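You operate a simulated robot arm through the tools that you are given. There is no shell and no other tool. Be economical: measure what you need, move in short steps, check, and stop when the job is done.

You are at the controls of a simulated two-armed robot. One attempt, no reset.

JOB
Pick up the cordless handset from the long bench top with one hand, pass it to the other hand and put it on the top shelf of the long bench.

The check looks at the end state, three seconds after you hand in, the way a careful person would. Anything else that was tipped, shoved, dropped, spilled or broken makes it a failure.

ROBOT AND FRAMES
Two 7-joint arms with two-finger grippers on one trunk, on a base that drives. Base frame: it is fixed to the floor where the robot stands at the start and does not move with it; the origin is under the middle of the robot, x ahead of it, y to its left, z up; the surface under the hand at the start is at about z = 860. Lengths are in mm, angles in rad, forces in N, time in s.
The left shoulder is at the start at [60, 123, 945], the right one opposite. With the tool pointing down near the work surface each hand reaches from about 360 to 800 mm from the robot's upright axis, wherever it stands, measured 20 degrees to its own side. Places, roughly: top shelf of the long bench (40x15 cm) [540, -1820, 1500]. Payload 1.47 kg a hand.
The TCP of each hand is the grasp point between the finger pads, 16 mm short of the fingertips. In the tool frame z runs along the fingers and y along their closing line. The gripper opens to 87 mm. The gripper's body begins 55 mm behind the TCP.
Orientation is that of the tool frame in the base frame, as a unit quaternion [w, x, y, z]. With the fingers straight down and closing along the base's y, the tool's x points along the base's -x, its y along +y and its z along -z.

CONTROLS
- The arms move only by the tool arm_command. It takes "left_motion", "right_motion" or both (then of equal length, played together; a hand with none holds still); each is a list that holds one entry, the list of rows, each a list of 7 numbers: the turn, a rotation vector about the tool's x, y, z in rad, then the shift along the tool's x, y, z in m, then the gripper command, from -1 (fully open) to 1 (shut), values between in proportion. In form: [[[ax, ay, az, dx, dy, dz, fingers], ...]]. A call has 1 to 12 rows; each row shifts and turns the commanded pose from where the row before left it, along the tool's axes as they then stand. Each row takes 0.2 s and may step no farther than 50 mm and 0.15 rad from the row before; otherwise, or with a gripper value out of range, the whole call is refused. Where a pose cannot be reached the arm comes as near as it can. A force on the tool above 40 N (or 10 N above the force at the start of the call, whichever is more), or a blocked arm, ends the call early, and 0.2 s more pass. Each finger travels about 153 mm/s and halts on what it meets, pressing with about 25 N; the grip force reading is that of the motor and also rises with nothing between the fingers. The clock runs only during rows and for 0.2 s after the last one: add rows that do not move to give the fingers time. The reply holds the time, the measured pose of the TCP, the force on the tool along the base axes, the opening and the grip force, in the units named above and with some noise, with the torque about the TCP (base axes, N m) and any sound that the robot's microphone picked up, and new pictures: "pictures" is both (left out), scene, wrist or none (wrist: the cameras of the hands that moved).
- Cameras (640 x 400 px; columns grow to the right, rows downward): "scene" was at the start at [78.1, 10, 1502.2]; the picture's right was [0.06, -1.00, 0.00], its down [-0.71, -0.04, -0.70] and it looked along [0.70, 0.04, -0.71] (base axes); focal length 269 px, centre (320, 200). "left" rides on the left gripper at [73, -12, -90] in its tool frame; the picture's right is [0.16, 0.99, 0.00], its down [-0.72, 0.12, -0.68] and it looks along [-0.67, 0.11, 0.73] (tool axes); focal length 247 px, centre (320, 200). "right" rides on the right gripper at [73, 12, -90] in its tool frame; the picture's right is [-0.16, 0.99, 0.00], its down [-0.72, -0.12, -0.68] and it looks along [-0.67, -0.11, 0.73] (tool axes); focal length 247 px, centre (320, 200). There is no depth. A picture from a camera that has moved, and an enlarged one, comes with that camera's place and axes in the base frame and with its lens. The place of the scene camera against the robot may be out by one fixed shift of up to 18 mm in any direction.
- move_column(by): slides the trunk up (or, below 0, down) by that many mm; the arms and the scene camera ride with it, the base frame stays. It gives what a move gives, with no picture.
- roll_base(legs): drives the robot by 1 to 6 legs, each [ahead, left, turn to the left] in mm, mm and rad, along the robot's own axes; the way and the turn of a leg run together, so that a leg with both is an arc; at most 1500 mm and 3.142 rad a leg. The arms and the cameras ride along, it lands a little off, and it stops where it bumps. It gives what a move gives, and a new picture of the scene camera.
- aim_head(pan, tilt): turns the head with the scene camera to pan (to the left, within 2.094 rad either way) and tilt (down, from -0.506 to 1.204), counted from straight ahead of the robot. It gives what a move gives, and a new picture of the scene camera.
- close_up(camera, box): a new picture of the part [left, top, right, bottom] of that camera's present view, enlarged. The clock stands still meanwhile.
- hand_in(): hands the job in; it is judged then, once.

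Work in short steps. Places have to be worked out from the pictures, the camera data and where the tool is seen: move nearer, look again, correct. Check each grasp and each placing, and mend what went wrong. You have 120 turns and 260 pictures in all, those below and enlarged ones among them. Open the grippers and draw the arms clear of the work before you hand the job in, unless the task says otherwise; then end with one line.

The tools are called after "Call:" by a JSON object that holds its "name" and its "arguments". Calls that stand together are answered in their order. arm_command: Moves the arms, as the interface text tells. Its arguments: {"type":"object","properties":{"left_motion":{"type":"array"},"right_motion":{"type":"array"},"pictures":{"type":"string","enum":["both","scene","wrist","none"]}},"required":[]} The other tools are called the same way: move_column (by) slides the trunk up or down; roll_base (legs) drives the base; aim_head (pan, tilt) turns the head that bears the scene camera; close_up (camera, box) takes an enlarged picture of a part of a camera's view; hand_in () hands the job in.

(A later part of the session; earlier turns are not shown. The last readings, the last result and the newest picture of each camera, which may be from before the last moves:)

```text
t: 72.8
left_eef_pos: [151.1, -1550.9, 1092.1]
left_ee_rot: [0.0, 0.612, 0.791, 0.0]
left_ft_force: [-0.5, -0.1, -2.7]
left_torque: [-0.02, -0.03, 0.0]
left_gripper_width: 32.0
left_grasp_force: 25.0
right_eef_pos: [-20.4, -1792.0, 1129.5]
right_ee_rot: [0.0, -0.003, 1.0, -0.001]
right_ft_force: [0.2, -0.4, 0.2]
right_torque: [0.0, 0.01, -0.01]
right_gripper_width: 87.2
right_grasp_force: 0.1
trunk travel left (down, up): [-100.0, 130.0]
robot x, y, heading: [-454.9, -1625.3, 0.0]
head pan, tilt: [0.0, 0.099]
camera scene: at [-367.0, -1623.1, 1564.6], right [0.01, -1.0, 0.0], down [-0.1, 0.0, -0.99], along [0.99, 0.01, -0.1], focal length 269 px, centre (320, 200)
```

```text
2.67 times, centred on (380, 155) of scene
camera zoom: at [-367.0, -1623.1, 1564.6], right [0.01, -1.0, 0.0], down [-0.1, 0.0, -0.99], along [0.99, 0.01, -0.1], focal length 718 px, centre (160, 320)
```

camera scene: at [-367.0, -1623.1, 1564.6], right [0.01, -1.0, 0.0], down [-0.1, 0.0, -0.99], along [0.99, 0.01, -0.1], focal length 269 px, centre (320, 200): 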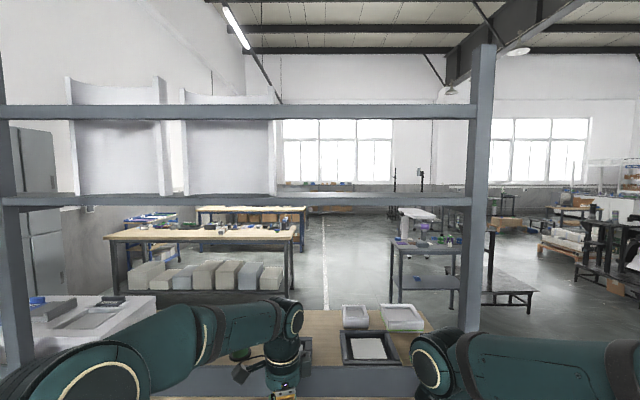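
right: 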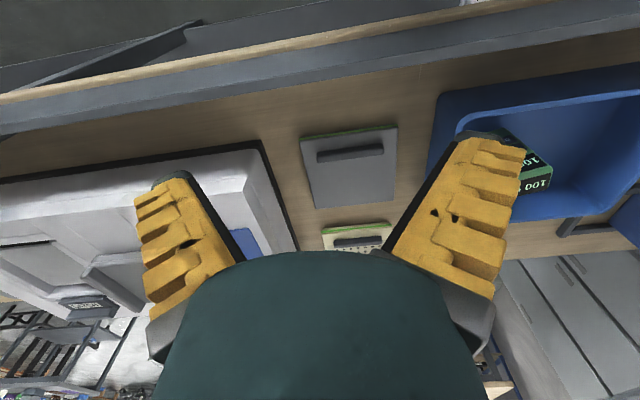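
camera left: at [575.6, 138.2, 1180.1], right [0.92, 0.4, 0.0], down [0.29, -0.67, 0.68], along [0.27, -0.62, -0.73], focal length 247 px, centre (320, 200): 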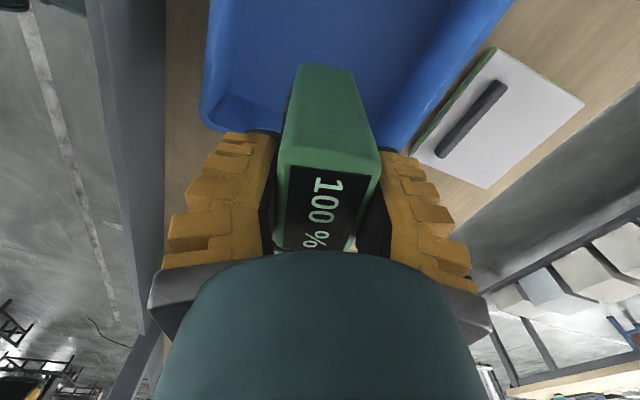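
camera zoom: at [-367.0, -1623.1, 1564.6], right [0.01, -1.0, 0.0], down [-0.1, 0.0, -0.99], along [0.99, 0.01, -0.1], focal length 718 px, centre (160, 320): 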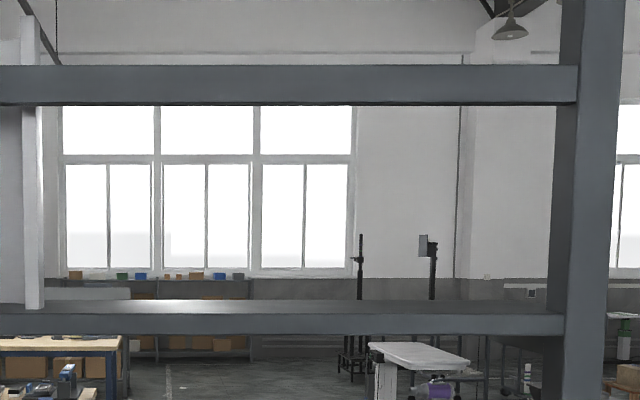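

The shelf's top surface appears to span x ≈ 445–640, with free space y ≈ -1490 to -2075 and only a front rail above. I'll set up the handover in front of the robot: straighten the left hand and bring it to (65, -1625, 1150) while pitching the right hand 1.0 rad forward.

Call:
{"name": "arm_command", "arguments": {"left_motion": [[[0, 0, 0.127, 0, 0, 0, 1], [0, 0, 0.127, 0, 0, 0, 1], [0, 0, 0, -0.0247, -0.0287, -0.0193, 1], [0, 0, 0, -0.0247, -0.0287, -0.0193, 1], [0, 0, 0, -0.0247, -0.0287, -0.0193, 1], [0, 0, 0, 0, 0, 0, 1], [0, 0, 0, 0, 0, 0, 1], [0, 0, 0, 0, 0, 0, 1]]], "right_motion": [[[0, -0.125, 0, 0, 0, 0, -1], [0, -0.125, 0, 0, 0, 0, -1], [0, -0.125, 0, 0, 0, 0, -1], [0, -0.125, 0, 0, 0, 0, -1], [0, -0.125, 0, 0, 0, 0, -1], [0, -0.125, 0, 0, 0, 0, -1], [0, -0.125, 0, 0, 0, 0, -1], [0, -0.125, 0, 0, 0, 0, -1]]], "pictures": "wrist"}}

Call:
{"name": "aim_head", "arguments": {"pan": 0.0, "tilt": 0.7}}

```text
t: 74.6
left_eef_pos: [64.6, -1624.9, 1145.2]
left_ee_rot: [-0.001, 0.706, 0.708, 0.0]
left_ft_force: [-0.2, -0.1, -2.6]
left_torque: [-0.02, 0.03, 0.03]
left_gripper_width: 32.0
left_grasp_force: 25.2
right_eef_pos: [-1.4, -1789.8, 1140.5]
right_ee_rot: [0.478, -0.003, 0.879, 0.001]
right_ft_force: [0.8, 0.6, 0.0]
right_torque: [0.0, 0.04, 0.0]
right_gripper_width: 86.9
right_grasp_force: 0.0
right hand out of reach, approached as far as the arm can: row 8
trunk travel left (down, up): [-100.0, 130.0]
robot x, y, heading: [-455.5, -1629.2, 0.009]
head pan, tilt: [0.0, 0.099]
camera right: at [-115.3, -1779.1, 1128.3], right [0.08, 0.99, 0.13], down [-0.18, -0.12, 0.98], along [0.98, -0.1, 0.17], focal length 247 px, centre (320, 200)
camera left: at [54.5, -1553.1, 1234.9], right [0.99, 0.16, 0.0], down [0.12, -0.72, 0.68], along [0.11, -0.67, -0.73], focal length 247 px, centre (320, 200)
```

right: 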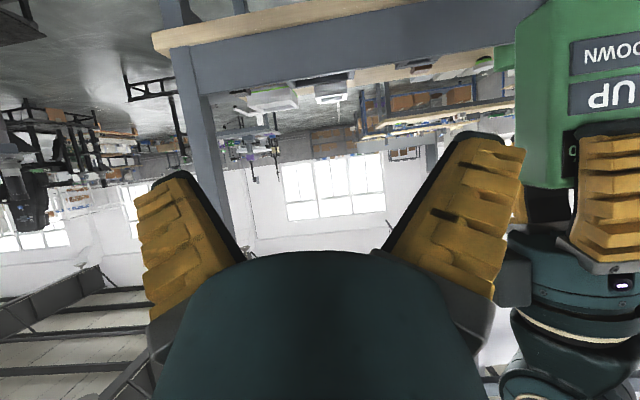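
left: 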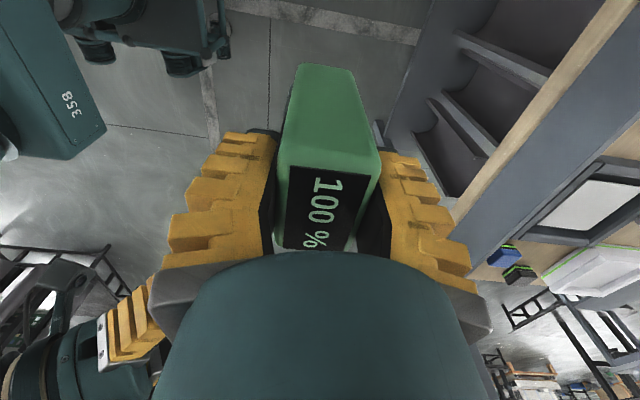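

```text
t: 75.6
left_eef_pos: [63.8, -1625.1, 1146.5]
left_ee_rot: [0.0, 0.707, 0.708, 0.0]
left_ft_force: [-0.6, 0.3, -2.2]
left_torque: [0.03, -0.05, -0.02]
left_gripper_width: 31.9
left_grasp_force: 24.5
right_eef_pos: [-2.3, -1789.9, 1140.8]
right_ee_rot: [0.478, -0.002, 0.879, 0.001]
right_ft_force: [-0.7, -0.7, 0.0]
right_torque: [0.0, 0.01, 0.0]
right_gripper_width: 87.0
right_grasp_force: 0.1
trunk travel left (down, up): [-100.0, 130.0]
robot x, y, heading: [-459.0, -1625.9, 0.001]
head pan, tilt: [0.0, 0.7]
camera scene: at [-374.2, -1623.2, 1509.9], right [0.01, -1.0, 0.0], down [-0.64, 0.0, -0.77], along [0.77, 0.0, -0.64], focal length 269 px, centre (320, 200)
```

scene: 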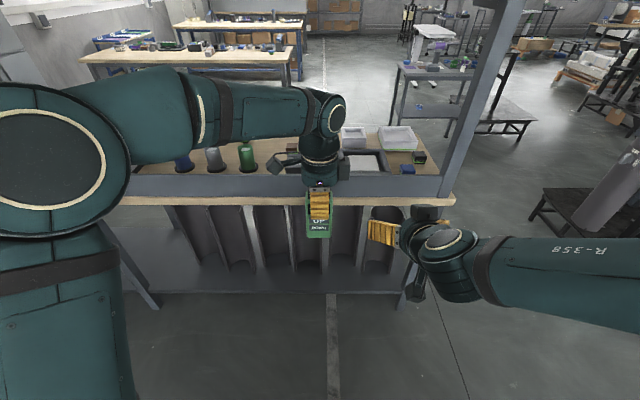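

The right hand has the correct pitch but was slightly too close to the body. I'll move the handset 67 mm forward, then bring the right hand to a pre-grasp pose behind it.

Call:
{"name": "arm_command", "arguments": {"left_motion": [[[0, 0, 0, 0, 0.034, 0, 1], [0, 0, 0, 0, 0.033, 0, 1], [0, 0, 0, 0, 0, 0, 1], [0, 0, 0, 0, 0, 0, 1], [0, 0, 0, 0, 0, 0, 1], [0, 0, 0, 0, 0, 0, 1], [0, 0, 0, 0, 0, 0, 1], [0, 0, 0, 0, 0, 0, 1]]], "right_motion": [[[0, 0, 0, -0.009, 0, 0.016, -1], [0, 0, 0, -0.009, 0, 0.016, -1], [0, 0, 0, -0.004, 0.033, 0, -1], [0, 0, 0, 0, 0.033, 0, -1], [0, 0, 0, 0, 0.033, 0, -1], [0, 0, 0, 0, 0.033, 0, -1], [0, 0, 0, 0, 0.033, 0, -1], [0, 0, 0, 0, 0, 0, -1]]]}}

Call:
{"name": "close_up", "arguments": {"camera": "scene", "box": [240, 140, 400, 240]}}

```text
t: 77.4
left_eef_pos: [132.0, -1625.2, 1148.5]
left_ee_rot: [0.0, 0.706, 0.708, 0.0]
left_ft_force: [-0.5, -0.6, -2.5]
left_torque: [0.03, 0.0, 0.0]
left_gripper_width: 31.9
left_grasp_force: 25.4
right_eef_pos: [35.3, -1623.8, 1142.6]
right_ee_rot: [0.48, -0.003, 0.878, 0.002]
right_ft_force: [-1.0, -0.1, 0.1]
right_torque: [0.01, -0.01, 0.03]
right_gripper_width: 87.1
right_grasp_force: 0.1
trunk travel left (down, up): [-100.0, 130.0]
robot x, y, heading: [-458.4, -1627.1, 0.005]
head pan, tilt: [0.0, 0.7]
camera scene: at [-374.4, -1623.8, 1509.9], right [0.01, -1.0, 0.0], down [-0.64, 0.0, -0.77], along [0.77, 0.0, -0.64], focal length 269 px, centre (320, 200)
camera right: at [-78.1, -1613.2, 1129.6], right [0.08, 0.99, 0.13], down [-0.18, -0.12, 0.98], along [0.98, -0.1, 0.17], focal length 247 px, centre (320, 200)
camera left: at [121.0, -1553.1, 1236.9], right [0.99, 0.16, 0.0], down [0.12, -0.72, 0.68], along [0.11, -0.67, -0.73], focal length 247 px, centre (320, 200)
```

scene: 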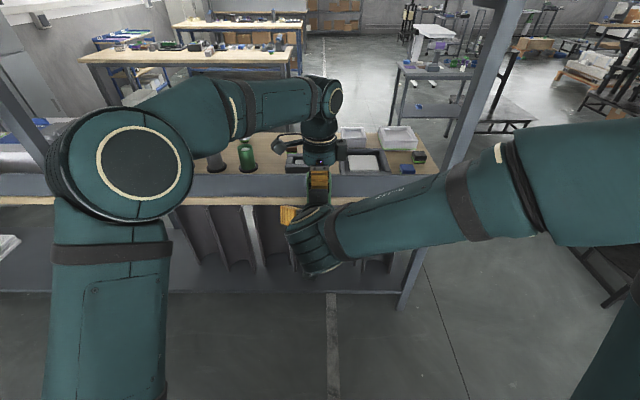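
right: 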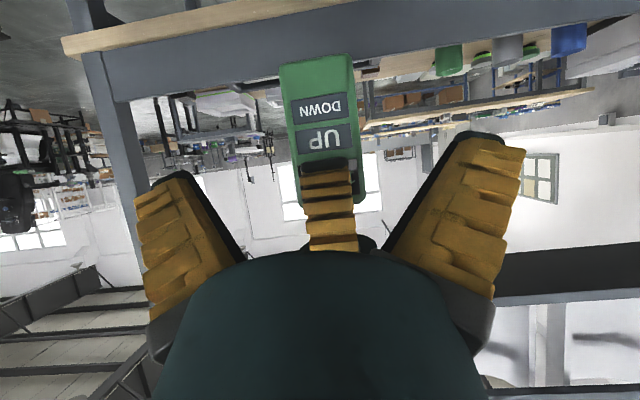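
left: 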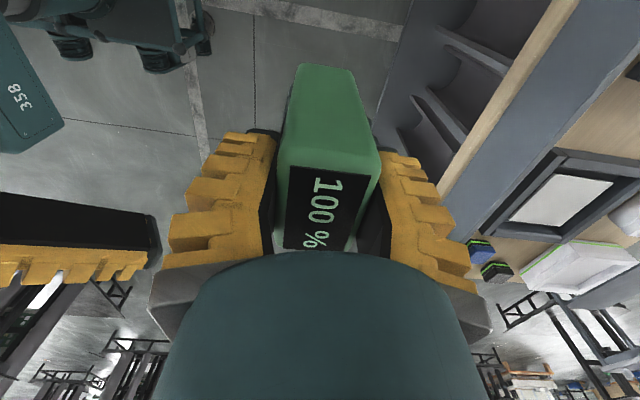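

```text
4.00 times, centred on (320, 190) of scene
camera zoom: at [-374.4, -1623.8, 1509.9], right [0.01, -1.0, 0.0], down [-0.64, 0.0, -0.77], along [0.77, 0.0, -0.64], focal length 1076 px, centre (320, 240)
```

zoom: 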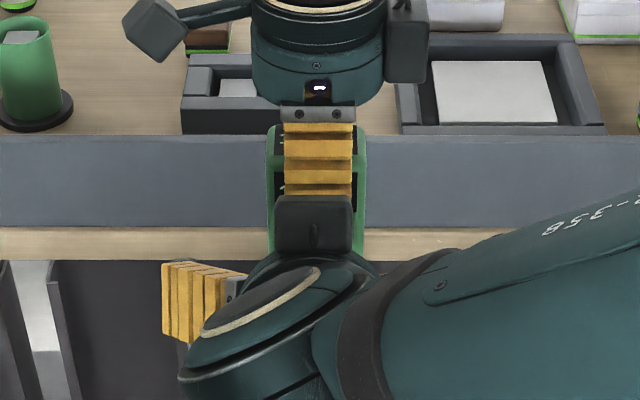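

On each hand a block protrudes about 58 mm opposite the camera. With the current geometry the right hand's block would hit the left's near finger. I'll rotate the left hand back to yaw 0 so the right hand can approach the handset's narrow side with no finger in the way. I'll step the right hand aside meanwhile and pitch it to 1.2 rad.

Call:
{"name": "arm_command", "arguments": {"left_motion": [[[0, 0, 0, 0, 0, 0, 1], [0, 0, -0.1428, 0, 0, 0, 1], [0, 0, -0.1428, 0, 0, 0, 1], [0, 0, -0.1428, 0, 0, 0, 1], [0, 0, -0.1428, 0, 0, 0, 1], [0, 0, -0.1428, 0, 0, 0, 1], [0, 0, -0.1428, 0, 0, 0, 1], [0, 0, -0.1428, 0, 0, 0, 1], [0, 0, -0.1428, 0, 0, 0, 1], [0, 0, -0.1428, 0, 0, 0, 1], [0, 0, -0.1428, 0, 0, 0, 1], [0, 0, -0.1428, 0, 0, 0, 1]]], "right_motion": [[[0, 0, 0, 0, -0.04, 0, -1], [0, 0, 0, 0, -0.04, 0, -1], [0, 0, 0, 0, -0.04, 0, -1], [0, 0, 0, 0, -0.04, 0, -1], [0, 0, 0, -0.0108, 0, 0.0168, -1], [0, 0, 0, -0.0108, 0, 0.0168, -1], [0, -0.1, 0, 0, 0, 0, -1], [0, -0.1, 0, 0, 0, 0, -1], [0, 0, 0, 0, 0, 0, -1], [0, 0, 0, 0, 0, 0, -1], [0, 0, 0, 0, 0, 0, -1], [0, 0, 0, 0, 0, 0, -1]]]}}

```text
t: 80.0
left_eef_pos: [131.2, -1624.9, 1149.1]
left_ee_rot: [0.0, -0.002, 1.0, 0.0]
left_ft_force: [0.7, -0.2, -1.5]
left_torque: [-0.02, 0.02, 0.04]
left_gripper_width: 31.9
left_grasp_force: 24.9
right_eef_pos: [75.7, -1785.1, 1141.6]
right_ee_rot: [0.564, -0.002, 0.826, 0.001]
right_ft_force: [0.6, -0.5, -0.3]
right_torque: [0.02, 0.03, -0.02]
right_gripper_width: 86.9
right_grasp_force: 0.1
trunk travel left (down, up): [-100.0, 130.0]
robot x, y, heading: [-454.1, -1630.4, 0.006]
head pan, tilt: [0.0, 0.7]
camera scene: at [-374.1, -1623.2, 1509.9], right [0.01, -1.0, 0.0], down [-0.64, 0.0, -0.76], along [0.76, 0.0, -0.64], focal length 269 px, centre (320, 200)
camera right: at [-33.0, -1774.9, 1107.2], right [0.05, 0.99, 0.15], down [-0.37, -0.12, 0.92], along [0.93, -0.1, 0.36], focal length 247 px, centre (320, 200)
camera left: at [59.5, -1637.9, 1238.0], right [-0.16, 0.99, 0.0], down [0.72, 0.12, 0.68], along [0.67, 0.11, -0.73], focal length 247 px, centre (320, 200)
```

scene: 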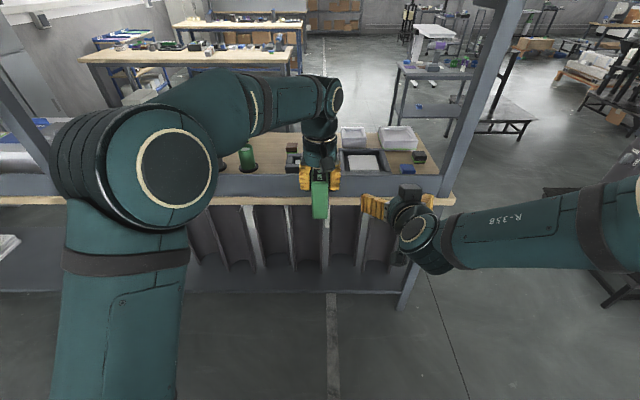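
right: 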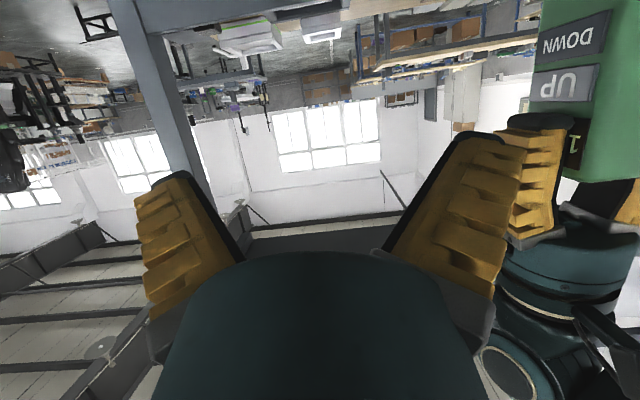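
left: 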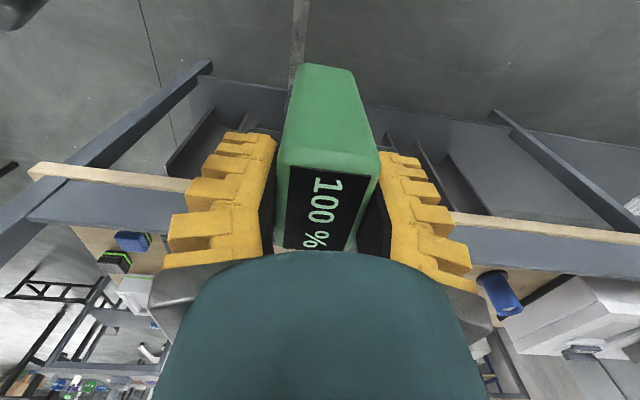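

The right hand reached pitch 1.2. I'll lower it below the left camera's level, then slide it over to sit behind the handset.

Call:
{"name": "arm_command", "arguments": {"right_motion": [[[0, 0, 0, 0.031, 0, -0.002, -1], [0, 0, 0, 0.031, 0, -0.002, -1], [0, 0, 0, 0, 0.04, 0, -1], [0, 0, 0, 0, 0.04, 0, -1], [0, 0, 0, 0, 0.04, 0, -1], [0, 0, 0, 0, 0.04, 0, -1], [0, 0, 0, 0, 0, 0, -1]]]}}

Call:
{"name": "close_up", "arguments": {"camera": "scene", "box": [240, 140, 400, 240]}}

```text
t: 81.6
left_eef_pos: [132.3, -1625.9, 1148.6]
left_ee_rot: [0.0, -0.001, 1.0, 0.001]
left_ft_force: [-0.4, -0.3, -2.9]
left_torque: [0.03, -0.03, 0.02]
left_gripper_width: 32.0
left_grasp_force: 24.9
right_eef_pos: [50.1, -1624.7, 1087.2]
right_ee_rot: [0.565, -0.002, 0.825, 0.001]
right_ft_force: [-0.5, 0.7, 0.3]
right_torque: [-0.02, 0.0, 0.03]
right_gripper_width: 87.3
right_grasp_force: 0.1
right hand out of reach, approached as far as the arm can: row 2
trunk travel left (down, up): [-100.0, 130.0]
robot x, y, heading: [-453.8, -1626.9, 0.006]
head pan, tilt: [0.0, 0.7]
camera scene: at [-374.4, -1623.8, 1509.9], right [0.01, -1.0, 0.0], down [-0.64, 0.0, -0.77], along [0.77, 0.0, -0.64], focal length 269 px, centre (320, 200)
camera right: at [-60.0, -1614.3, 1051.3], right [0.05, 0.99, 0.15], down [-0.37, -0.12, 0.92], along [0.93, -0.1, 0.36], focal length 247 px, centre (320, 200)
```

scene: 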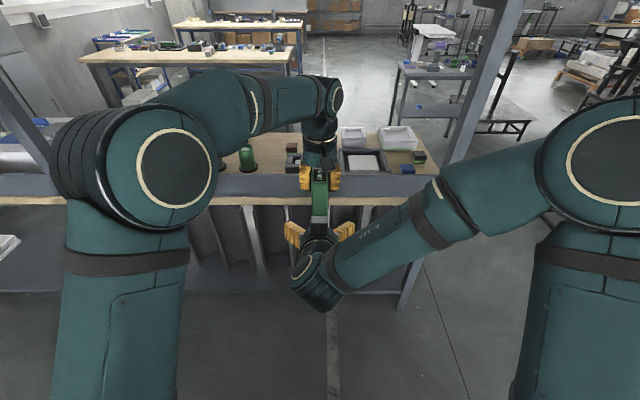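
right: 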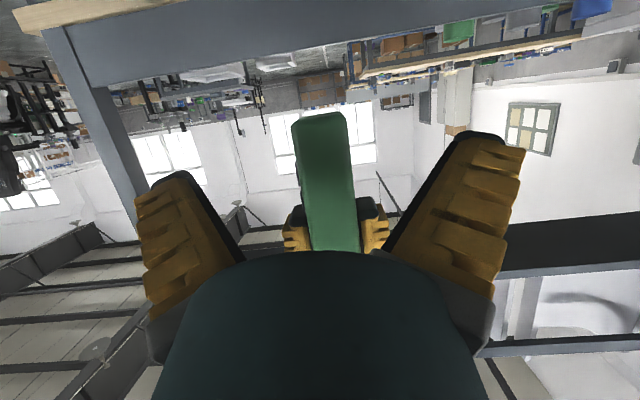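

```text
4.00 times, centred on (320, 190) of scene
camera zoom: at [-374.4, -1623.8, 1509.9], right [0.01, -1.0, 0.0], down [-0.64, 0.0, -0.77], along [0.77, 0.0, -0.64], focal length 1076 px, centre (320, 240)
```

zoom: 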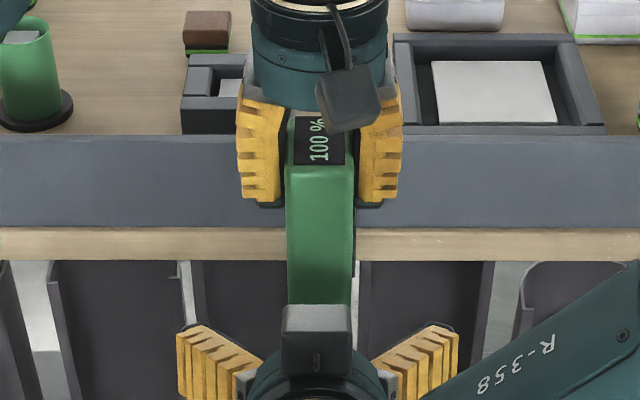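

The handset bottom sits at z≈1058 and it is centered between the right fingers. Advancing to grip its lower part at TCP (120, -1625, 1094), still open.

Call:
{"name": "arm_command", "arguments": {"right_motion": [[[0, 0, 0, -0.0107, 0, 0.0209, -1], [0, 0, 0, -0.0107, 0, 0.0209, -1], [0, 0, 0, -0.0107, 0, 0.0209, -1], [0, 0, 0, 0, 0, 0, -1]]]}}

Call:
{"name": "close_up", "arguments": {"camera": "scene", "box": [240, 140, 400, 240]}}

```text
t: 82.6
left_eef_pos: [130.5, -1624.2, 1149.1]
left_ee_rot: [0.0, -0.001, 1.0, -0.001]
left_ft_force: [-0.1, -0.3, -2.2]
left_torque: [0.0, 0.0, -0.01]
left_gripper_width: 32.0
left_grasp_force: 25.4
right_eef_pos: [121.8, -1624.2, 1093.4]
right_ee_rot: [0.564, -0.002, 0.826, 0.001]
right_ft_force: [0.5, -1.5, 0.2]
right_torque: [-0.03, 0.03, -0.01]
right_gripper_width: 87.0
right_grasp_force: 0.1
trunk travel left (down, up): [-100.0, 130.0]
robot x, y, heading: [-460.7, -1628.1, 0.006]
head pan, tilt: [0.0, 0.7]
camera scene: at [-374.5, -1623.1, 1509.9], right [0.01, -1.0, 0.0], down [-0.64, 0.0, -0.77], along [0.77, 0.0, -0.64], focal length 269 px, centre (320, 200)
camera right: at [12.9, -1613.9, 1059.2], right [0.05, 0.99, 0.15], down [-0.37, -0.12, 0.92], along [0.93, -0.1, 0.36], focal length 247 px, centre (320, 200)
```

scene: 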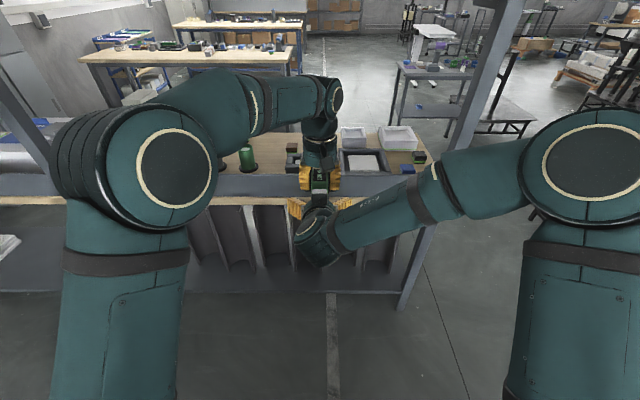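
right: 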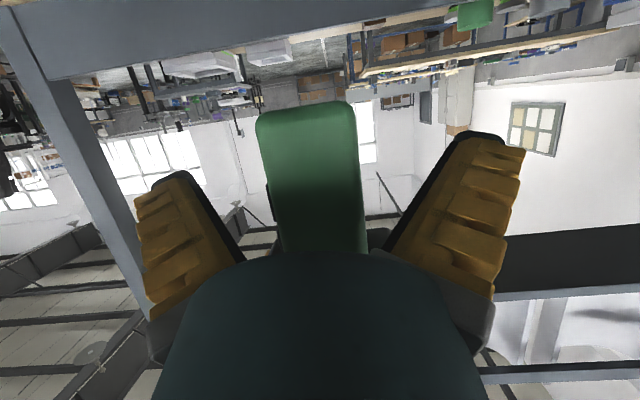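

```text
4.00 times, centred on (320, 190) of scene
camera zoom: at [-374.5, -1623.1, 1509.9], right [0.01, -1.0, 0.0], down [-0.64, 0.0, -0.77], along [0.77, 0.0, -0.64], focal length 1076 px, centre (320, 240)
```

zoom: 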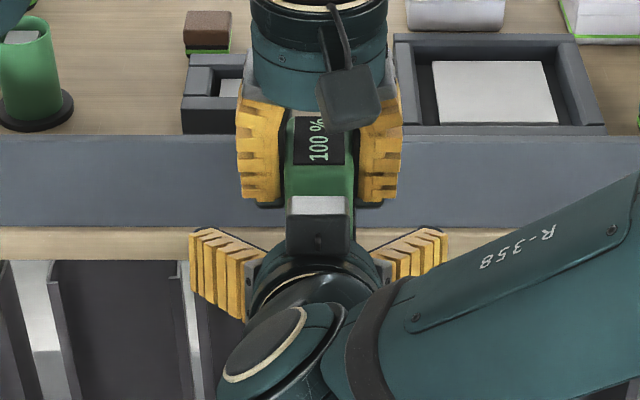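

Positions match and nothing is touching. Closing the right gripper.

Call:
{"name": "arm_command", "arguments": {"right_motion": [[[0, 0, 0, 0, 0, 0, 1], [0, 0, 0, 0, 0, 0, 1], [0, 0, 0, 0, 0, 0, 1], [0, 0, 0, 0, 0, 0, 1]]], "pictures": "wrist"}}

```text
t: 83.6
left_eef_pos: [132.3, -1623.6, 1148.4]
left_ee_rot: [0.0, -0.001, 1.0, 0.0]
left_ft_force: [8.5, 2.1, -5.1]
left_torque: [0.09, -0.31, 0.04]
left_gripper_width: 31.9
left_grasp_force: 24.8
right_eef_pos: [122.1, -1625.5, 1093.1]
right_ee_rot: [0.565, -0.002, 0.825, 0.001]
right_ft_force: [-8.7, -3.2, 2.3]
right_torque: [0.04, -0.14, -0.1]
right_gripper_width: 32.2
right_grasp_force: 24.8
trunk travel left (down, up): [-100.0, 130.0]
robot x, y, heading: [-456.4, -1626.1, 0.006]
head pan, tilt: [0.0, 0.7]
camera right: at [12.8, -1613.9, 1059.2], right [0.05, 0.99, 0.15], down [-0.37, -0.12, 0.92], along [0.93, -0.1, 0.36], focal length 247 px, centre (320, 200)
```

right: 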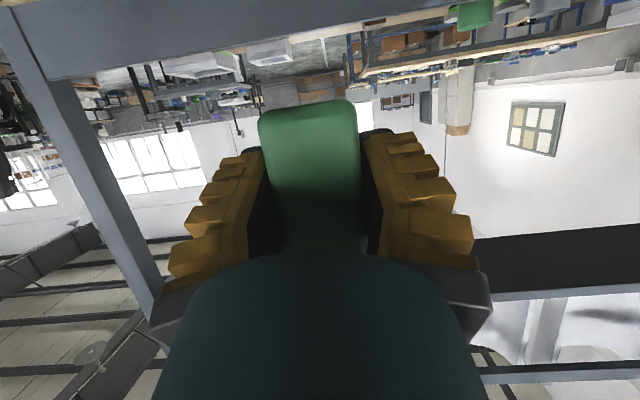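

Both hands hold it. Opening the left and raising it straight up.

Call:
{"name": "arm_command", "arguments": {"left_motion": [[[0, 0, 0, 0, 0, 0, -1], [0, 0, 0, 0, 0, 0, -1], [0, 0, 0, 0, 0, 0, -1], [0, 0, 0, 0, 0, -0.04, -1], [0, 0, 0, 0, 0, -0.04, -1], [0, 0, 0, 0, 0, -0.04, -1], [0, 0, 0, 0, 0, 0, -1]]], "right_motion": [[[0, 0, 0, 0, 0, 0, 1], [0, 0, 0, 0, 0, 0, 1], [0, 0, 0, 0, 0, 0, 1], [0, 0, 0, 0, 0, 0, 1], [0, 0, 0, 0, 0, 0, 1], [0, 0, 0, 0, 0, 0, 1], [0, 0, 0, 0, 0, 0, 1]]]}}

```text
t: 85.2
left_eef_pos: [129.5, -1622.5, 1267.2]
left_ee_rot: [0.0, -0.001, 1.0, 0.001]
left_ft_force: [-0.1, 0.3, 0.2]
left_torque: [0.0, -0.02, 0.0]
left_gripper_width: 87.2
left_grasp_force: 0.1
right_eef_pos: [121.7, -1624.8, 1094.8]
right_ee_rot: [0.564, -0.002, 0.826, 0.001]
right_ft_force: [0.8, 0.2, -0.6]
right_torque: [0.01, 0.02, 0.0]
right_gripper_width: 32.0
right_grasp_force: 25.0
trunk travel left (down, up): [-100.0, 130.0]
robot x, y, heading: [-457.9, -1630.4, 0.006]
head pan, tilt: [0.0, 0.7]
camera scene: at [-374.0, -1623.1, 1509.8], right [0.01, -1.0, 0.0], down [-0.64, 0.0, -0.76], along [0.76, 0.0, -0.64], focal length 269 px, centre (320, 200)
camera right: at [13.0, -1613.8, 1059.1], right [0.05, 0.99, 0.15], down [-0.37, -0.12, 0.92], along [0.93, -0.1, 0.36], focal length 247 px, centre (320, 200)
camera left: at [58.1, -1635.3, 1356.8], right [-0.16, 0.99, 0.0], down [0.72, 0.12, 0.68], along [0.67, 0.11, -0.73], focal length 247 px, centre (320, 200)
```

scene: 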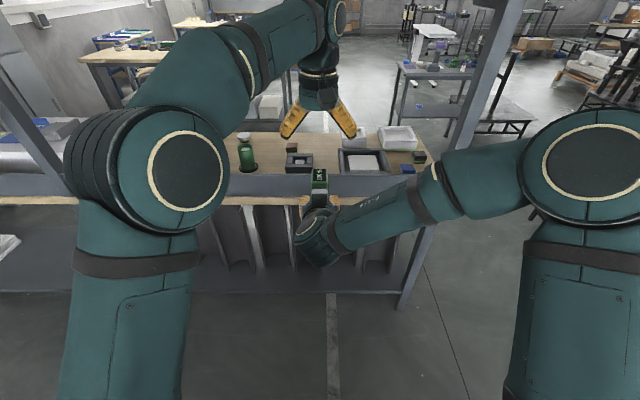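
right: 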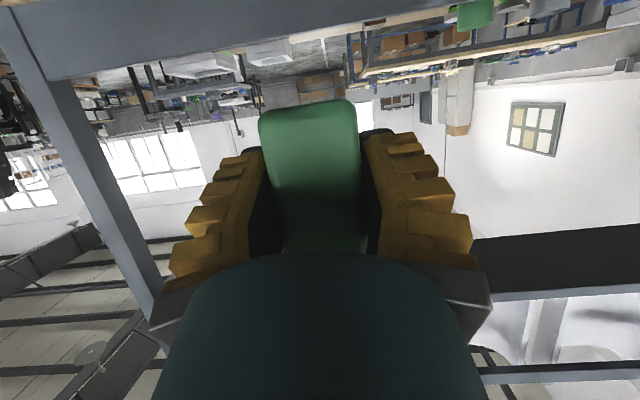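
left: 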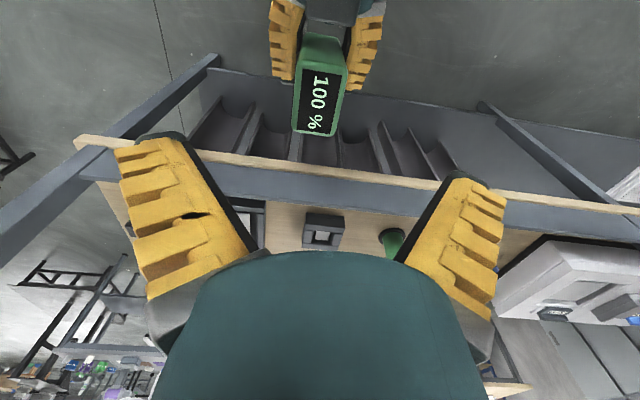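

The handover succeeded. I'll move the left hand out to the left, back and down, then raise the trunk fully.

Call:
{"name": "arm_command", "arguments": {"left_motion": [[[0, 0, 0, 0, 0.048, 0, -1], [0, 0, 0, 0, 0.048, 0, -1], [0, 0, 0, 0, 0.048, 0, -1], [0, 0, 0, 0, 0.048, 0, -1], [0, 0, 0, 0, 0.048, 0, -1], [0, 0, 0, 0.035, 0, 0.03, -1], [0, 0, 0, 0.035, 0, 0.03, -1], [0, 0, 0, 0.035, 0, 0.03, -1], [0, 0, 0, 0.035, 0, 0.03, -1], [0, 0, 0, 0.03, 0, 0.03, -1]]], "pictures": "none"}}

Call:
{"name": "move_column", "arguments": {"by": 130}}

```text
t: 87.4
left_eef_pos: [-39.4, -1384.8, 1118.4]
left_ee_rot: [0.001, 0.0, 1.0, 0.001]
left_ft_force: [-0.3, 0.6, 0.0]
left_torque: [-0.02, 0.02, -0.02]
left_gripper_width: 87.0
left_grasp_force: 0.0
right_eef_pos: [122.1, -1624.6, 1095.0]
right_ee_rot: [0.564, -0.003, 0.826, 0.002]
right_ft_force: [-1.7, -0.7, 0.2]
right_torque: [-0.04, 0.04, -0.02]
right_gripper_width: 32.0
right_grasp_force: 25.2
trunk travel left (down, up): [-100.0, 130.0]
robot x, y, heading: [-455.8, -1625.3, 0.002]
head pan, tilt: [0.0, 0.7]
```

```text
t: 88.9
left_eef_pos: [-38.0, -1385.2, 1248.8]
left_ee_rot: [0.001, -0.001, 1.0, 0.0]
left_ft_force: [0.5, -0.4, 0.1]
left_torque: [-0.02, -0.03, 0.01]
left_gripper_width: 87.2
left_grasp_force: 0.0
right_eef_pos: [122.0, -1624.8, 1223.9]
right_ee_rot: [0.564, -0.002, 0.826, 0.001]
right_ft_force: [-0.5, -0.5, -1.7]
right_torque: [-0.02, -0.02, 0.0]
right_gripper_width: 31.7
right_grasp_force: 25.3
trunk travel left (down, up): [-230.0, 0.0]
robot x, y, heading: [-459.5, -1631.3, 0.009]
head pan, tilt: [0.0, 0.7]
```

Now raising the right hand with the handset to about z 1574 at y ≈ -1815, well in front of the bench.

Call:
{"name": "arm_command", "arguments": {"right_motion": [[[0, 0, 0, -0.0326, -0.019, -0.0127, 1], [0, 0, 0, -0.0326, -0.019, -0.0127, 1], [0, 0, 0, -0.0326, -0.019, -0.0127, 1], [0, 0, 0, -0.0326, -0.019, -0.0127, 1], [0, 0, 0, -0.0326, -0.019, -0.0127, 1], [0, 0, 0, -0.0326, -0.019, -0.0127, 1], [0, 0, 0, -0.0326, -0.019, -0.0127, 1], [0, 0, 0, -0.0326, -0.019, -0.0127, 1], [0, 0, 0, -0.0326, -0.019, -0.0127, 1], [0, 0, 0, -0.0326, -0.019, -0.0127, 1], [0, 0, 0, 0, 0, 0, 1]]], "pictures": "wrist"}}

Call:
{"name": "aim_head", "arguments": {"pan": -0.3, "tilt": 0.2}}

```text
t: 91.3
left_eef_pos: [-37.4, -1384.0, 1249.5]
left_ee_rot: [0.001, -0.001, 1.0, 0.001]
left_ft_force: [-0.2, 0.4, 0.2]
left_torque: [0.04, 0.0, 0.04]
left_gripper_width: 86.9
left_grasp_force: 0.1
right_eef_pos: [121.0, -1815.1, 1573.6]
right_ee_rot: [0.564, -0.003, 0.826, 0.002]
right_ft_force: [0.8, 0.1, -2.4]
right_torque: [0.03, 0.03, -0.02]
right_gripper_width: 32.0
right_grasp_force: 24.9
trunk travel left (down, up): [-230.0, 0.0]
robot x, y, heading: [-456.5, -1630.5, 0.006]
head pan, tilt: [0.0, 0.7]
camera right: at [12.1, -1803.0, 1539.3], right [0.05, 0.99, 0.15], down [-0.37, -0.12, 0.92], along [0.93, -0.1, 0.36], focal length 247 px, centre (320, 200)
```

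right: 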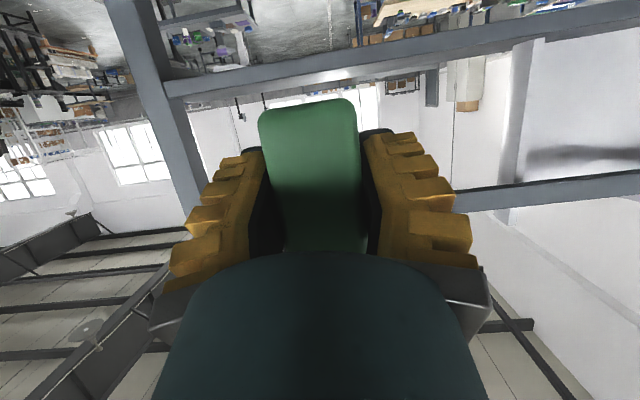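

```text
t: 92.3
left_eef_pos: [-38.9, -1384.3, 1249.9]
left_ee_rot: [0.0, -0.001, 1.0, 0.0]
left_ft_force: [0.2, 0.6, -0.7]
left_torque: [-0.04, -0.04, -0.02]
left_gripper_width: 87.1
left_grasp_force: 0.1
right_eef_pos: [122.1, -1813.6, 1573.3]
right_ee_rot: [0.564, -0.002, 0.826, 0.001]
right_ft_force: [-0.3, 0.1, -2.6]
right_torque: [-0.01, 0.02, 0.0]
right_gripper_width: 32.2
right_grasp_force: 24.8
trunk travel left (down, up): [-230.0, 0.0]
robot x, y, heading: [-455.7, -1628.5, 0.004]
head pan, tilt: [-0.3, 0.201]
camera scene: at [-369.8, -1650.7, 1685.2], right [-0.29, -0.96, 0.0], down [-0.19, 0.06, -0.98], along [0.94, -0.28, -0.2], focal length 269 px, centre (320, 200)
```

scene: 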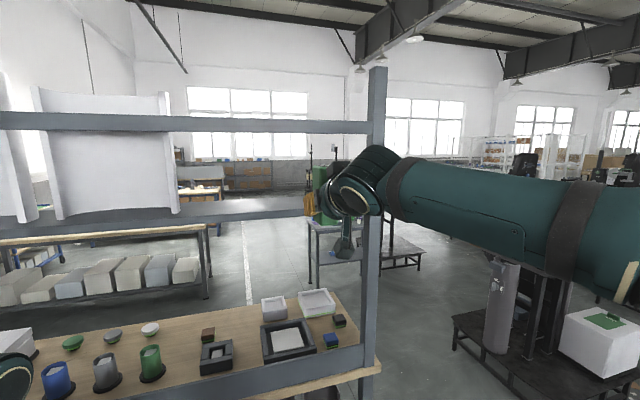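

I have a better view of the shelf from above now. I'll zoom in to measure its surface edges.

Call:
{"name": "close_up", "arguments": {"camera": "scene", "box": [150, 110, 390, 260]}}

Call:
{"name": "close_up", "arguments": {"camera": "right", "box": [140, 0, 380, 150]}}

```text
2.67 times, centred on (270, 185) of scene
camera zoom: at [-369.8, -1650.7, 1685.2], right [-0.29, -0.96, 0.0], down [-0.19, 0.06, -0.98], along [0.94, -0.28, -0.2], focal length 718 px, centre (453, 240)
```

zoom: 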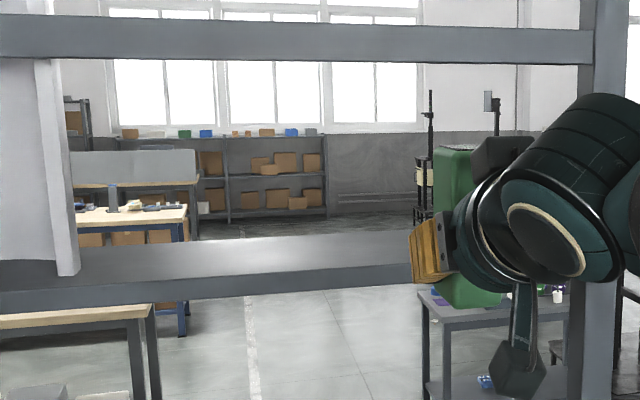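

```text
2.67 times, centred on (260, 75) of right
camera zoom: at [12.1, -1803.1, 1538.9], right [0.05, 0.99, 0.15], down [-0.37, -0.12, 0.92], along [0.93, -0.1, 0.36], focal length 659 px, centre (480, 533)
```

zoom: 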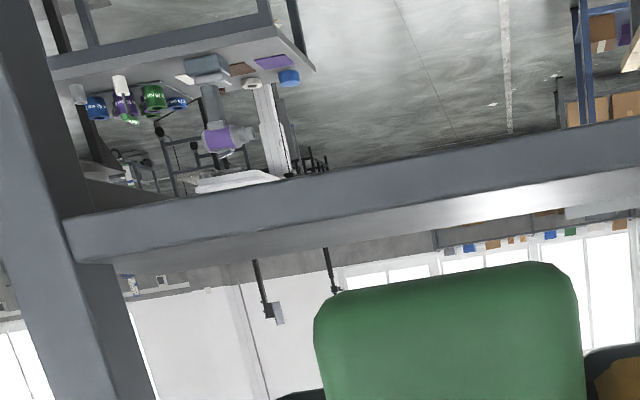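

Combining the cameras, the shelf top is z ≈ 1496–1500, its front edge x ≈ 450 and its rear edge x ≈ 645. The handset bottom (~1538) and hand clear both the shelf and the rail above (~1735). I'll drive forward partway and look again.

Call:
{"name": "roll_base", "arguments": {"legs": [[250, 0, 0]]}}

Call:
{"name": "close_up", "arguments": {"camera": "right", "box": [0, 0, 640, 400]}}

```text
t: 94.1
left_eef_pos: [206.7, -1383.9, 1249.6]
left_ee_rot: [0.0, -0.001, 1.0, 0.0]
left_ft_force: [1.0, -0.1, 0.6]
left_torque: [-0.01, 0.03, 0.0]
left_gripper_width: 86.8
left_grasp_force: 0.0
right_eef_pos: [365.3, -1814.0, 1573.1]
right_ee_rot: [0.564, -0.002, 0.826, 0.002]
right_ft_force: [-0.6, -0.5, -2.3]
right_torque: [0.03, 0.07, 0.05]
right_gripper_width: 32.1
right_grasp_force: 24.2
trunk travel left (down, up): [-230.0, 0.0]
robot x, y, heading: [-213.7, -1627.2, 0.003]
head pan, tilt: [-0.3, 0.201]
camera scene: at [-124.8, -1649.7, 1685.3], right [-0.29, -0.96, 0.0], down [-0.19, 0.06, -0.98], along [0.94, -0.29, -0.2], focal length 269 px, centre (320, 200)
```

scene: 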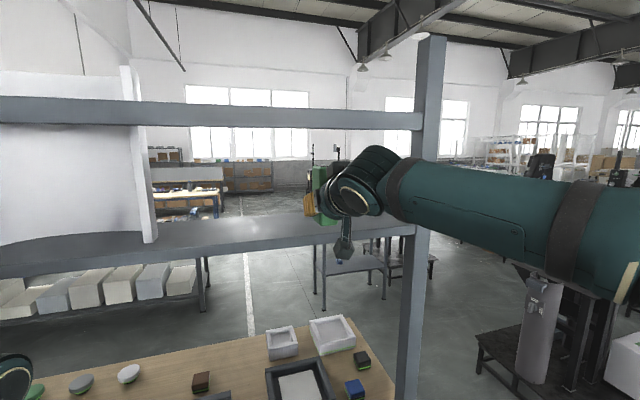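

```text
1.00 times, centred on (320, 200) of right (not enlarged: the box is as wide or as high as the picture)
camera zoom: at [256.9, -1802.5, 1538.9], right [0.05, 0.99, 0.15], down [-0.37, -0.12, 0.92], along [0.93, -0.1, 0.36], focal length 247 px, centre (320, 200)
```

zoom: 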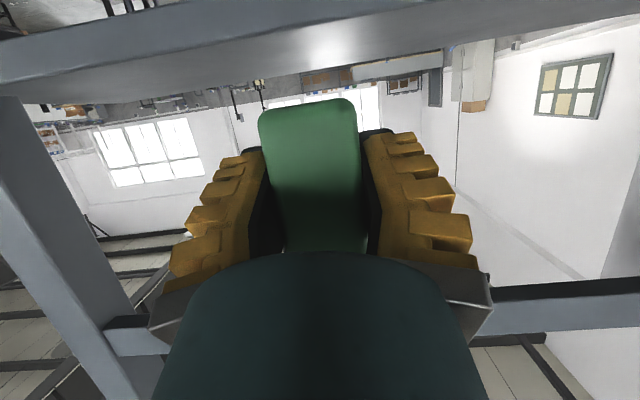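

I'll zoom in on the shelf edge in the right wrist view and the scene view for a better measurement.

Call:
{"name": "close_up", "arguments": {"camera": "right", "box": [240, 0, 400, 100]}}

Call:
{"name": "close_up", "arguments": {"camera": "scene", "box": [140, 160, 460, 360]}}

```text
4.00 times, centred on (320, 50) of right
camera zoom: at [256.9, -1802.5, 1538.9], right [0.05, 0.99, 0.15], down [-0.37, -0.12, 0.92], along [0.93, -0.1, 0.36], focal length 988 px, centre (320, 800)
```

zoom: 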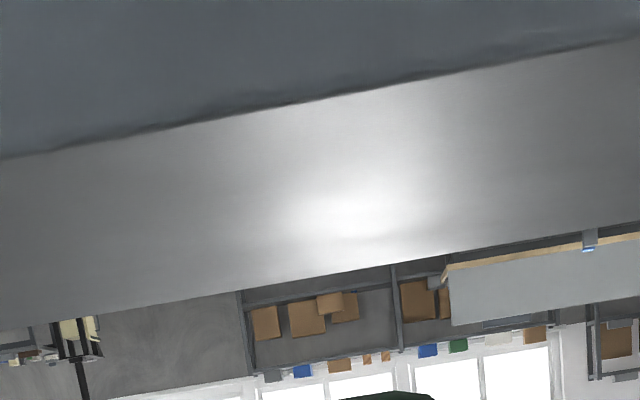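

```text
2.00 times, centred on (300, 260) of scene
camera zoom: at [-124.8, -1649.7, 1685.3], right [-0.29, -0.96, 0.0], down [-0.19, 0.06, -0.98], along [0.94, -0.29, -0.2], focal length 538 px, centre (360, 80)
```

zoom: 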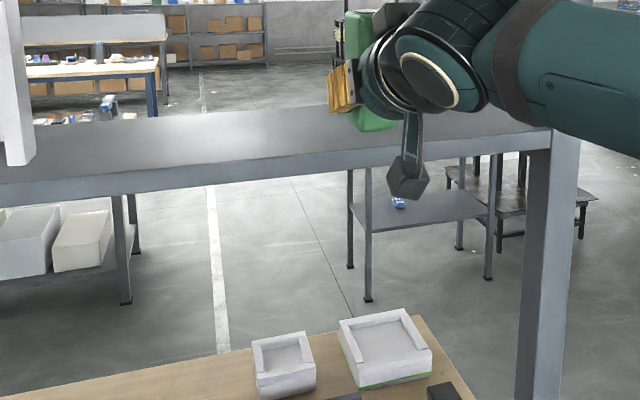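

The refined shelf estimate is top z ≈ 1494, x ≈ 438 to 640. For a handset center near x = 520 the TCP must be at x ≈ 510, which also keeps the under-slung camera in front of the shelf edge. Driving 145 mm forward.

Call:
{"name": "roll_base", "arguments": {"legs": [[145, 0, 0]]}}

Call:
{"name": "close_up", "arguments": {"camera": "scene", "box": [240, 120, 480, 270]}}

Call:
{"name": "close_up", "arguments": {"camera": "right", "box": [0, 0, 640, 400]}}

```text
t: 95.4
left_eef_pos: [349.3, -1384.1, 1249.6]
left_ee_rot: [0.0, 0.0, 1.0, 0.0]
left_ft_force: [-0.1, -1.1, 1.0]
left_torque: [-0.02, 0.01, 0.01]
left_gripper_width: 87.0
left_grasp_force: 0.2
right_eef_pos: [507.4, -1813.2, 1574.1]
right_ee_rot: [0.564, -0.001, 0.826, 0.001]
right_ft_force: [-0.3, 0.5, -2.4]
right_torque: [-0.01, 0.03, -0.02]
right_gripper_width: 31.9
right_grasp_force: 24.4
trunk travel left (down, up): [-230.0, 0.0]
robot x, y, heading: [-67.5, -1625.5, 0.003]
head pan, tilt: [-0.3, 0.201]
camera scene: at [17.5, -1649.3, 1685.3], right [-0.29, -0.96, 0.0], down [-0.19, 0.06, -0.98], along [0.94, -0.29, -0.2], focal length 269 px, centre (320, 200)
```

scene: 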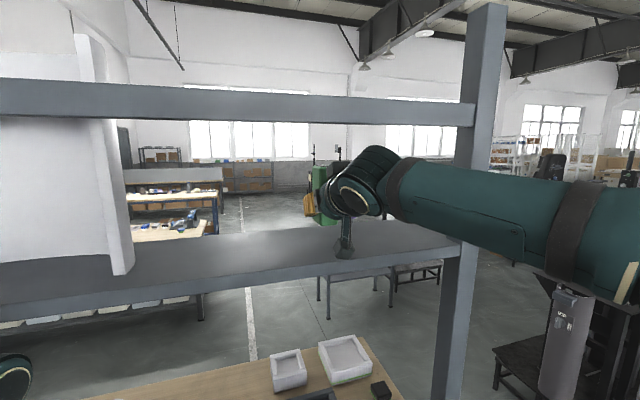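

```text
2.67 times, centred on (360, 195) of scene
camera zoom: at [17.5, -1649.3, 1685.3], right [-0.29, -0.96, 0.0], down [-0.19, 0.06, -0.98], along [0.94, -0.29, -0.2], focal length 718 px, centre (213, 213)
```

zoom: 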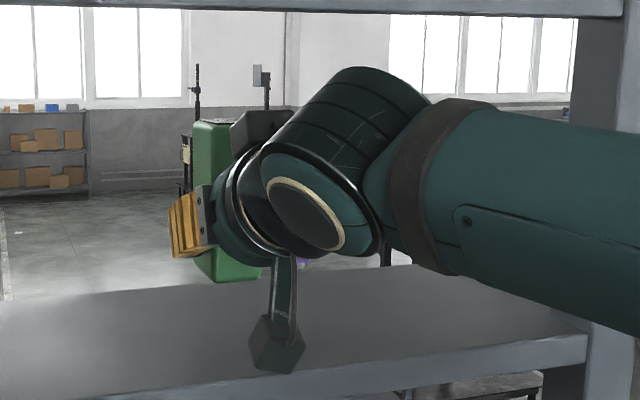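

```text
1.00 times, centred on (320, 200) of right (not enlarged: the box is as wide or as high as the picture)
camera zoom: at [399.1, -1802.3, 1539.1], right [0.05, 0.99, 0.15], down [-0.37, -0.12, 0.92], along [0.93, -0.1, 0.36], focal length 247 px, centre (320, 200)
```

zoom: 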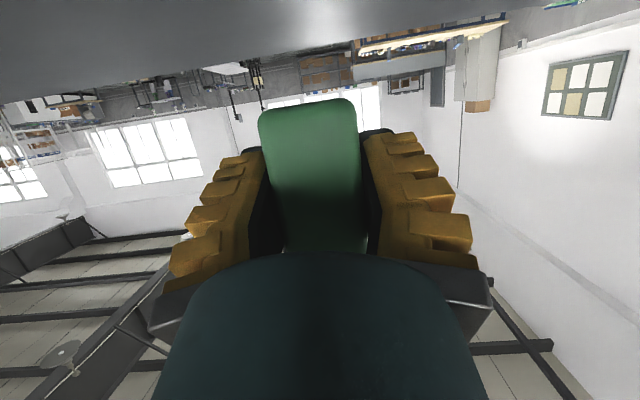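

The under-slung camera would come close to the shelf's front edge, so I'll pull back 12 mm and lower 25 mm, then inspect.

Call:
{"name": "arm_command", "arguments": {"right_motion": [[[0, 0, 0, 0.0044, 0, -0.0112, 1], [0, 0, 0, 0.0117, 0, 0.0046, 1], [0, 0, 0, 0.0116, 0, 0.0045, 1], [0, 0, 0, 0, 0, 0, 1]]], "pictures": "none"}}

Call:
{"name": "aim_head", "arguments": {"pan": -0.45, "tilt": 0.45}}

Call:
{"name": "close_up", "arguments": {"camera": "scene", "box": [220, 80, 380, 180]}}

Call:
{"name": "close_up", "arguments": {"camera": "left", "box": [0, 0, 640, 400]}}

```text
t: 96.4
left_eef_pos: [348.7, -1383.4, 1250.8]
left_ee_rot: [0.0, 0.0, 1.0, 0.0]
left_ft_force: [0.5, -0.4, -0.4]
left_torque: [0.0, 0.02, 0.0]
left_gripper_width: 86.9
left_grasp_force: 0.0
right_eef_pos: [497.8, -1813.4, 1547.6]
right_ee_rot: [0.565, -0.001, 0.825, 0.001]
right_ft_force: [-0.8, -0.2, -2.4]
right_torque: [-0.01, 0.02, 0.03]
right_gripper_width: 32.1
right_grasp_force: 24.6
trunk travel left (down, up): [-230.0, 0.0]
robot x, y, heading: [-68.4, -1627.9, -0.0]
head pan, tilt: [-0.3, 0.201]
```

```text
t: 97.2
left_eef_pos: [348.6, -1382.3, 1250.2]
left_ee_rot: [0.0, 0.0, 1.0, 0.001]
left_ft_force: [-0.9, 0.8, -0.5]
left_torque: [0.02, 0.03, 0.01]
left_gripper_width: 87.1
left_grasp_force: 0.1
right_eef_pos: [495.9, -1812.9, 1548.9]
right_ee_rot: [0.564, -0.002, 0.826, 0.002]
right_ft_force: [0.8, 0.9, -1.8]
right_torque: [-0.01, 0.02, -0.02]
right_gripper_width: 32.0
right_grasp_force: 25.1
trunk travel left (down, up): [-230.0, 0.0]
robot x, y, heading: [-69.6, -1629.0, 0.005]
head pan, tilt: [-0.45, 0.45]
camera scene: at [11.0, -1661.8, 1662.1], right [-0.43, -0.9, 0.0], down [-0.39, 0.19, -0.9], along [0.81, -0.39, -0.43], focal length 269 px, centre (320, 200)
```

scene: 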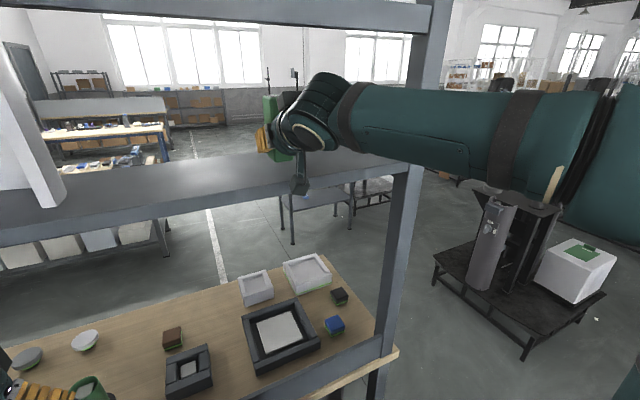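

```text
4.00 times, centred on (300, 130) of scene
camera zoom: at [11.0, -1661.8, 1662.1], right [-0.43, -0.9, 0.0], down [-0.39, 0.19, -0.9], along [0.81, -0.39, -0.43], focal length 1076 px, centre (400, 480)
```

zoom: 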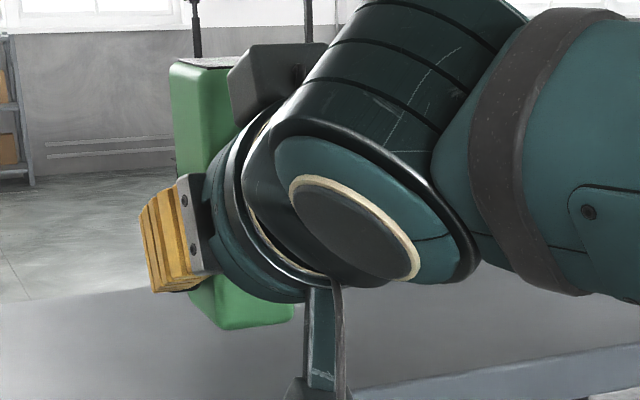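

```text
1.00 times, centred on (320, 200) of left (not enlarged: the box is as wide or as high as the picture)
camera zoom: at [276.9, -1396.2, 1338.7], right [-0.16, 0.99, 0.0], down [0.72, 0.12, 0.68], along [0.67, 0.11, -0.73], focal length 247 px, centre (320, 200)
```

zoom: 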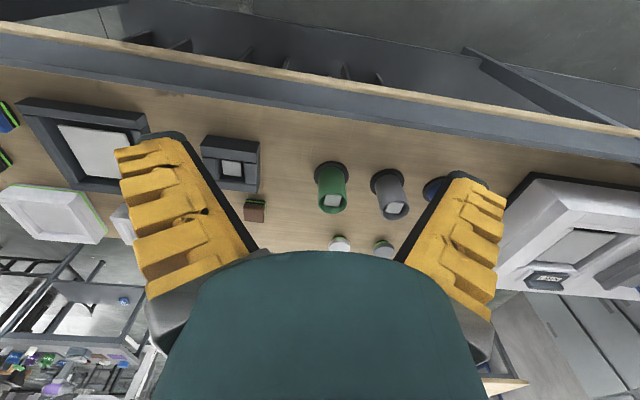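

The box sits in front of the shelf face with about 25 mm to spare, and the handset is about 19 mm above the surface. Lowering in 4 mm steps, watching the force.

Call:
{"name": "arm_command", "arguments": {"right_motion": [[[0, 0, 0, 0.0037, 0, 0.0015, 1], [0, 0, 0, 0.0037, 0, 0.0015, 1], [0, 0, 0, 0.0037, 0, 0.0015, 1], [0, 0, 0, 0, 0, 0, 1]]], "pictures": "none"}}

Call:
{"name": "close_up", "arguments": {"camera": "scene", "box": [220, 110, 380, 210]}}

```text
t: 98.2
left_eef_pos: [348.5, -1383.5, 1249.4]
left_ee_rot: [-0.001, 0.001, 1.0, 0.0]
left_ft_force: [-0.7, 0.0, 0.4]
left_torque: [-0.05, -0.01, 0.01]
left_gripper_width: 87.0
left_grasp_force: 0.1
right_eef_pos: [495.3, -1813.5, 1535.1]
right_ee_rot: [0.564, -0.002, 0.825, 0.002]
right_ft_force: [-0.9, 0.0, -2.5]
right_torque: [0.01, 0.03, 0.0]
right_gripper_width: 32.0
right_grasp_force: 25.2
trunk travel left (down, up): [-230.0, 0.0]
robot x, y, heading: [-69.4, -1627.0, 0.005]
head pan, tilt: [-0.45, 0.45]
```

```text
4.00 times, centred on (300, 160) of scene
camera zoom: at [11.1, -1661.8, 1662.1], right [-0.43, -0.9, 0.0], down [-0.39, 0.19, -0.9], along [0.81, -0.39, -0.44], focal length 1076 px, centre (400, 360)
```

zoom: 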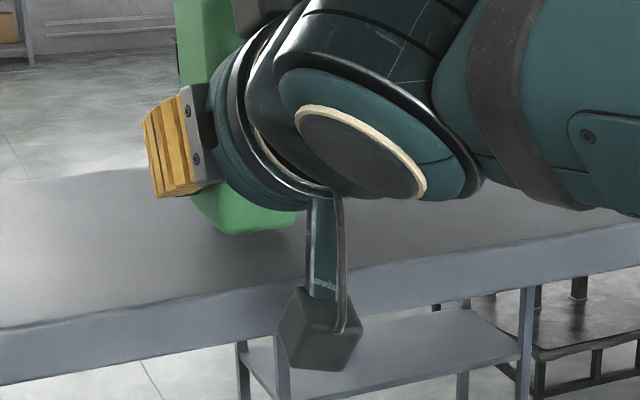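

No contact yet, and a contact shadow is showing beneath the handset. Continuing in 2.5–3 mm steps.

Call:
{"name": "arm_command", "arguments": {"right_motion": [[[0, 0, 0, 0.0028, 0, 0.0011, 1], [0, 0, 0, 0.0023, 0, 0.0009, 1], [0, 0, 0, 0, 0, 0, 1]]], "pictures": "none"}}

```text
t: 99.0
left_eef_pos: [348.2, -1385.0, 1249.3]
left_ee_rot: [-0.001, 0.0, 1.0, 0.001]
left_ft_force: [0.6, -0.2, -0.2]
left_torque: [-0.02, 0.01, 0.0]
left_gripper_width: 86.9
left_grasp_force: 0.0
right_eef_pos: [495.7, -1813.1, 1531.5]
right_ee_rot: [0.564, -0.002, 0.826, 0.001]
right_ft_force: [-0.6, 0.4, -2.1]
right_torque: [0.04, -0.01, -0.03]
right_gripper_width: 31.9
right_grasp_force: 25.0
trunk travel left (down, up): [-230.0, 0.0]
robot x, y, heading: [-66.6, -1628.4, 0.0]
head pan, tilt: [-0.45, 0.45]
```

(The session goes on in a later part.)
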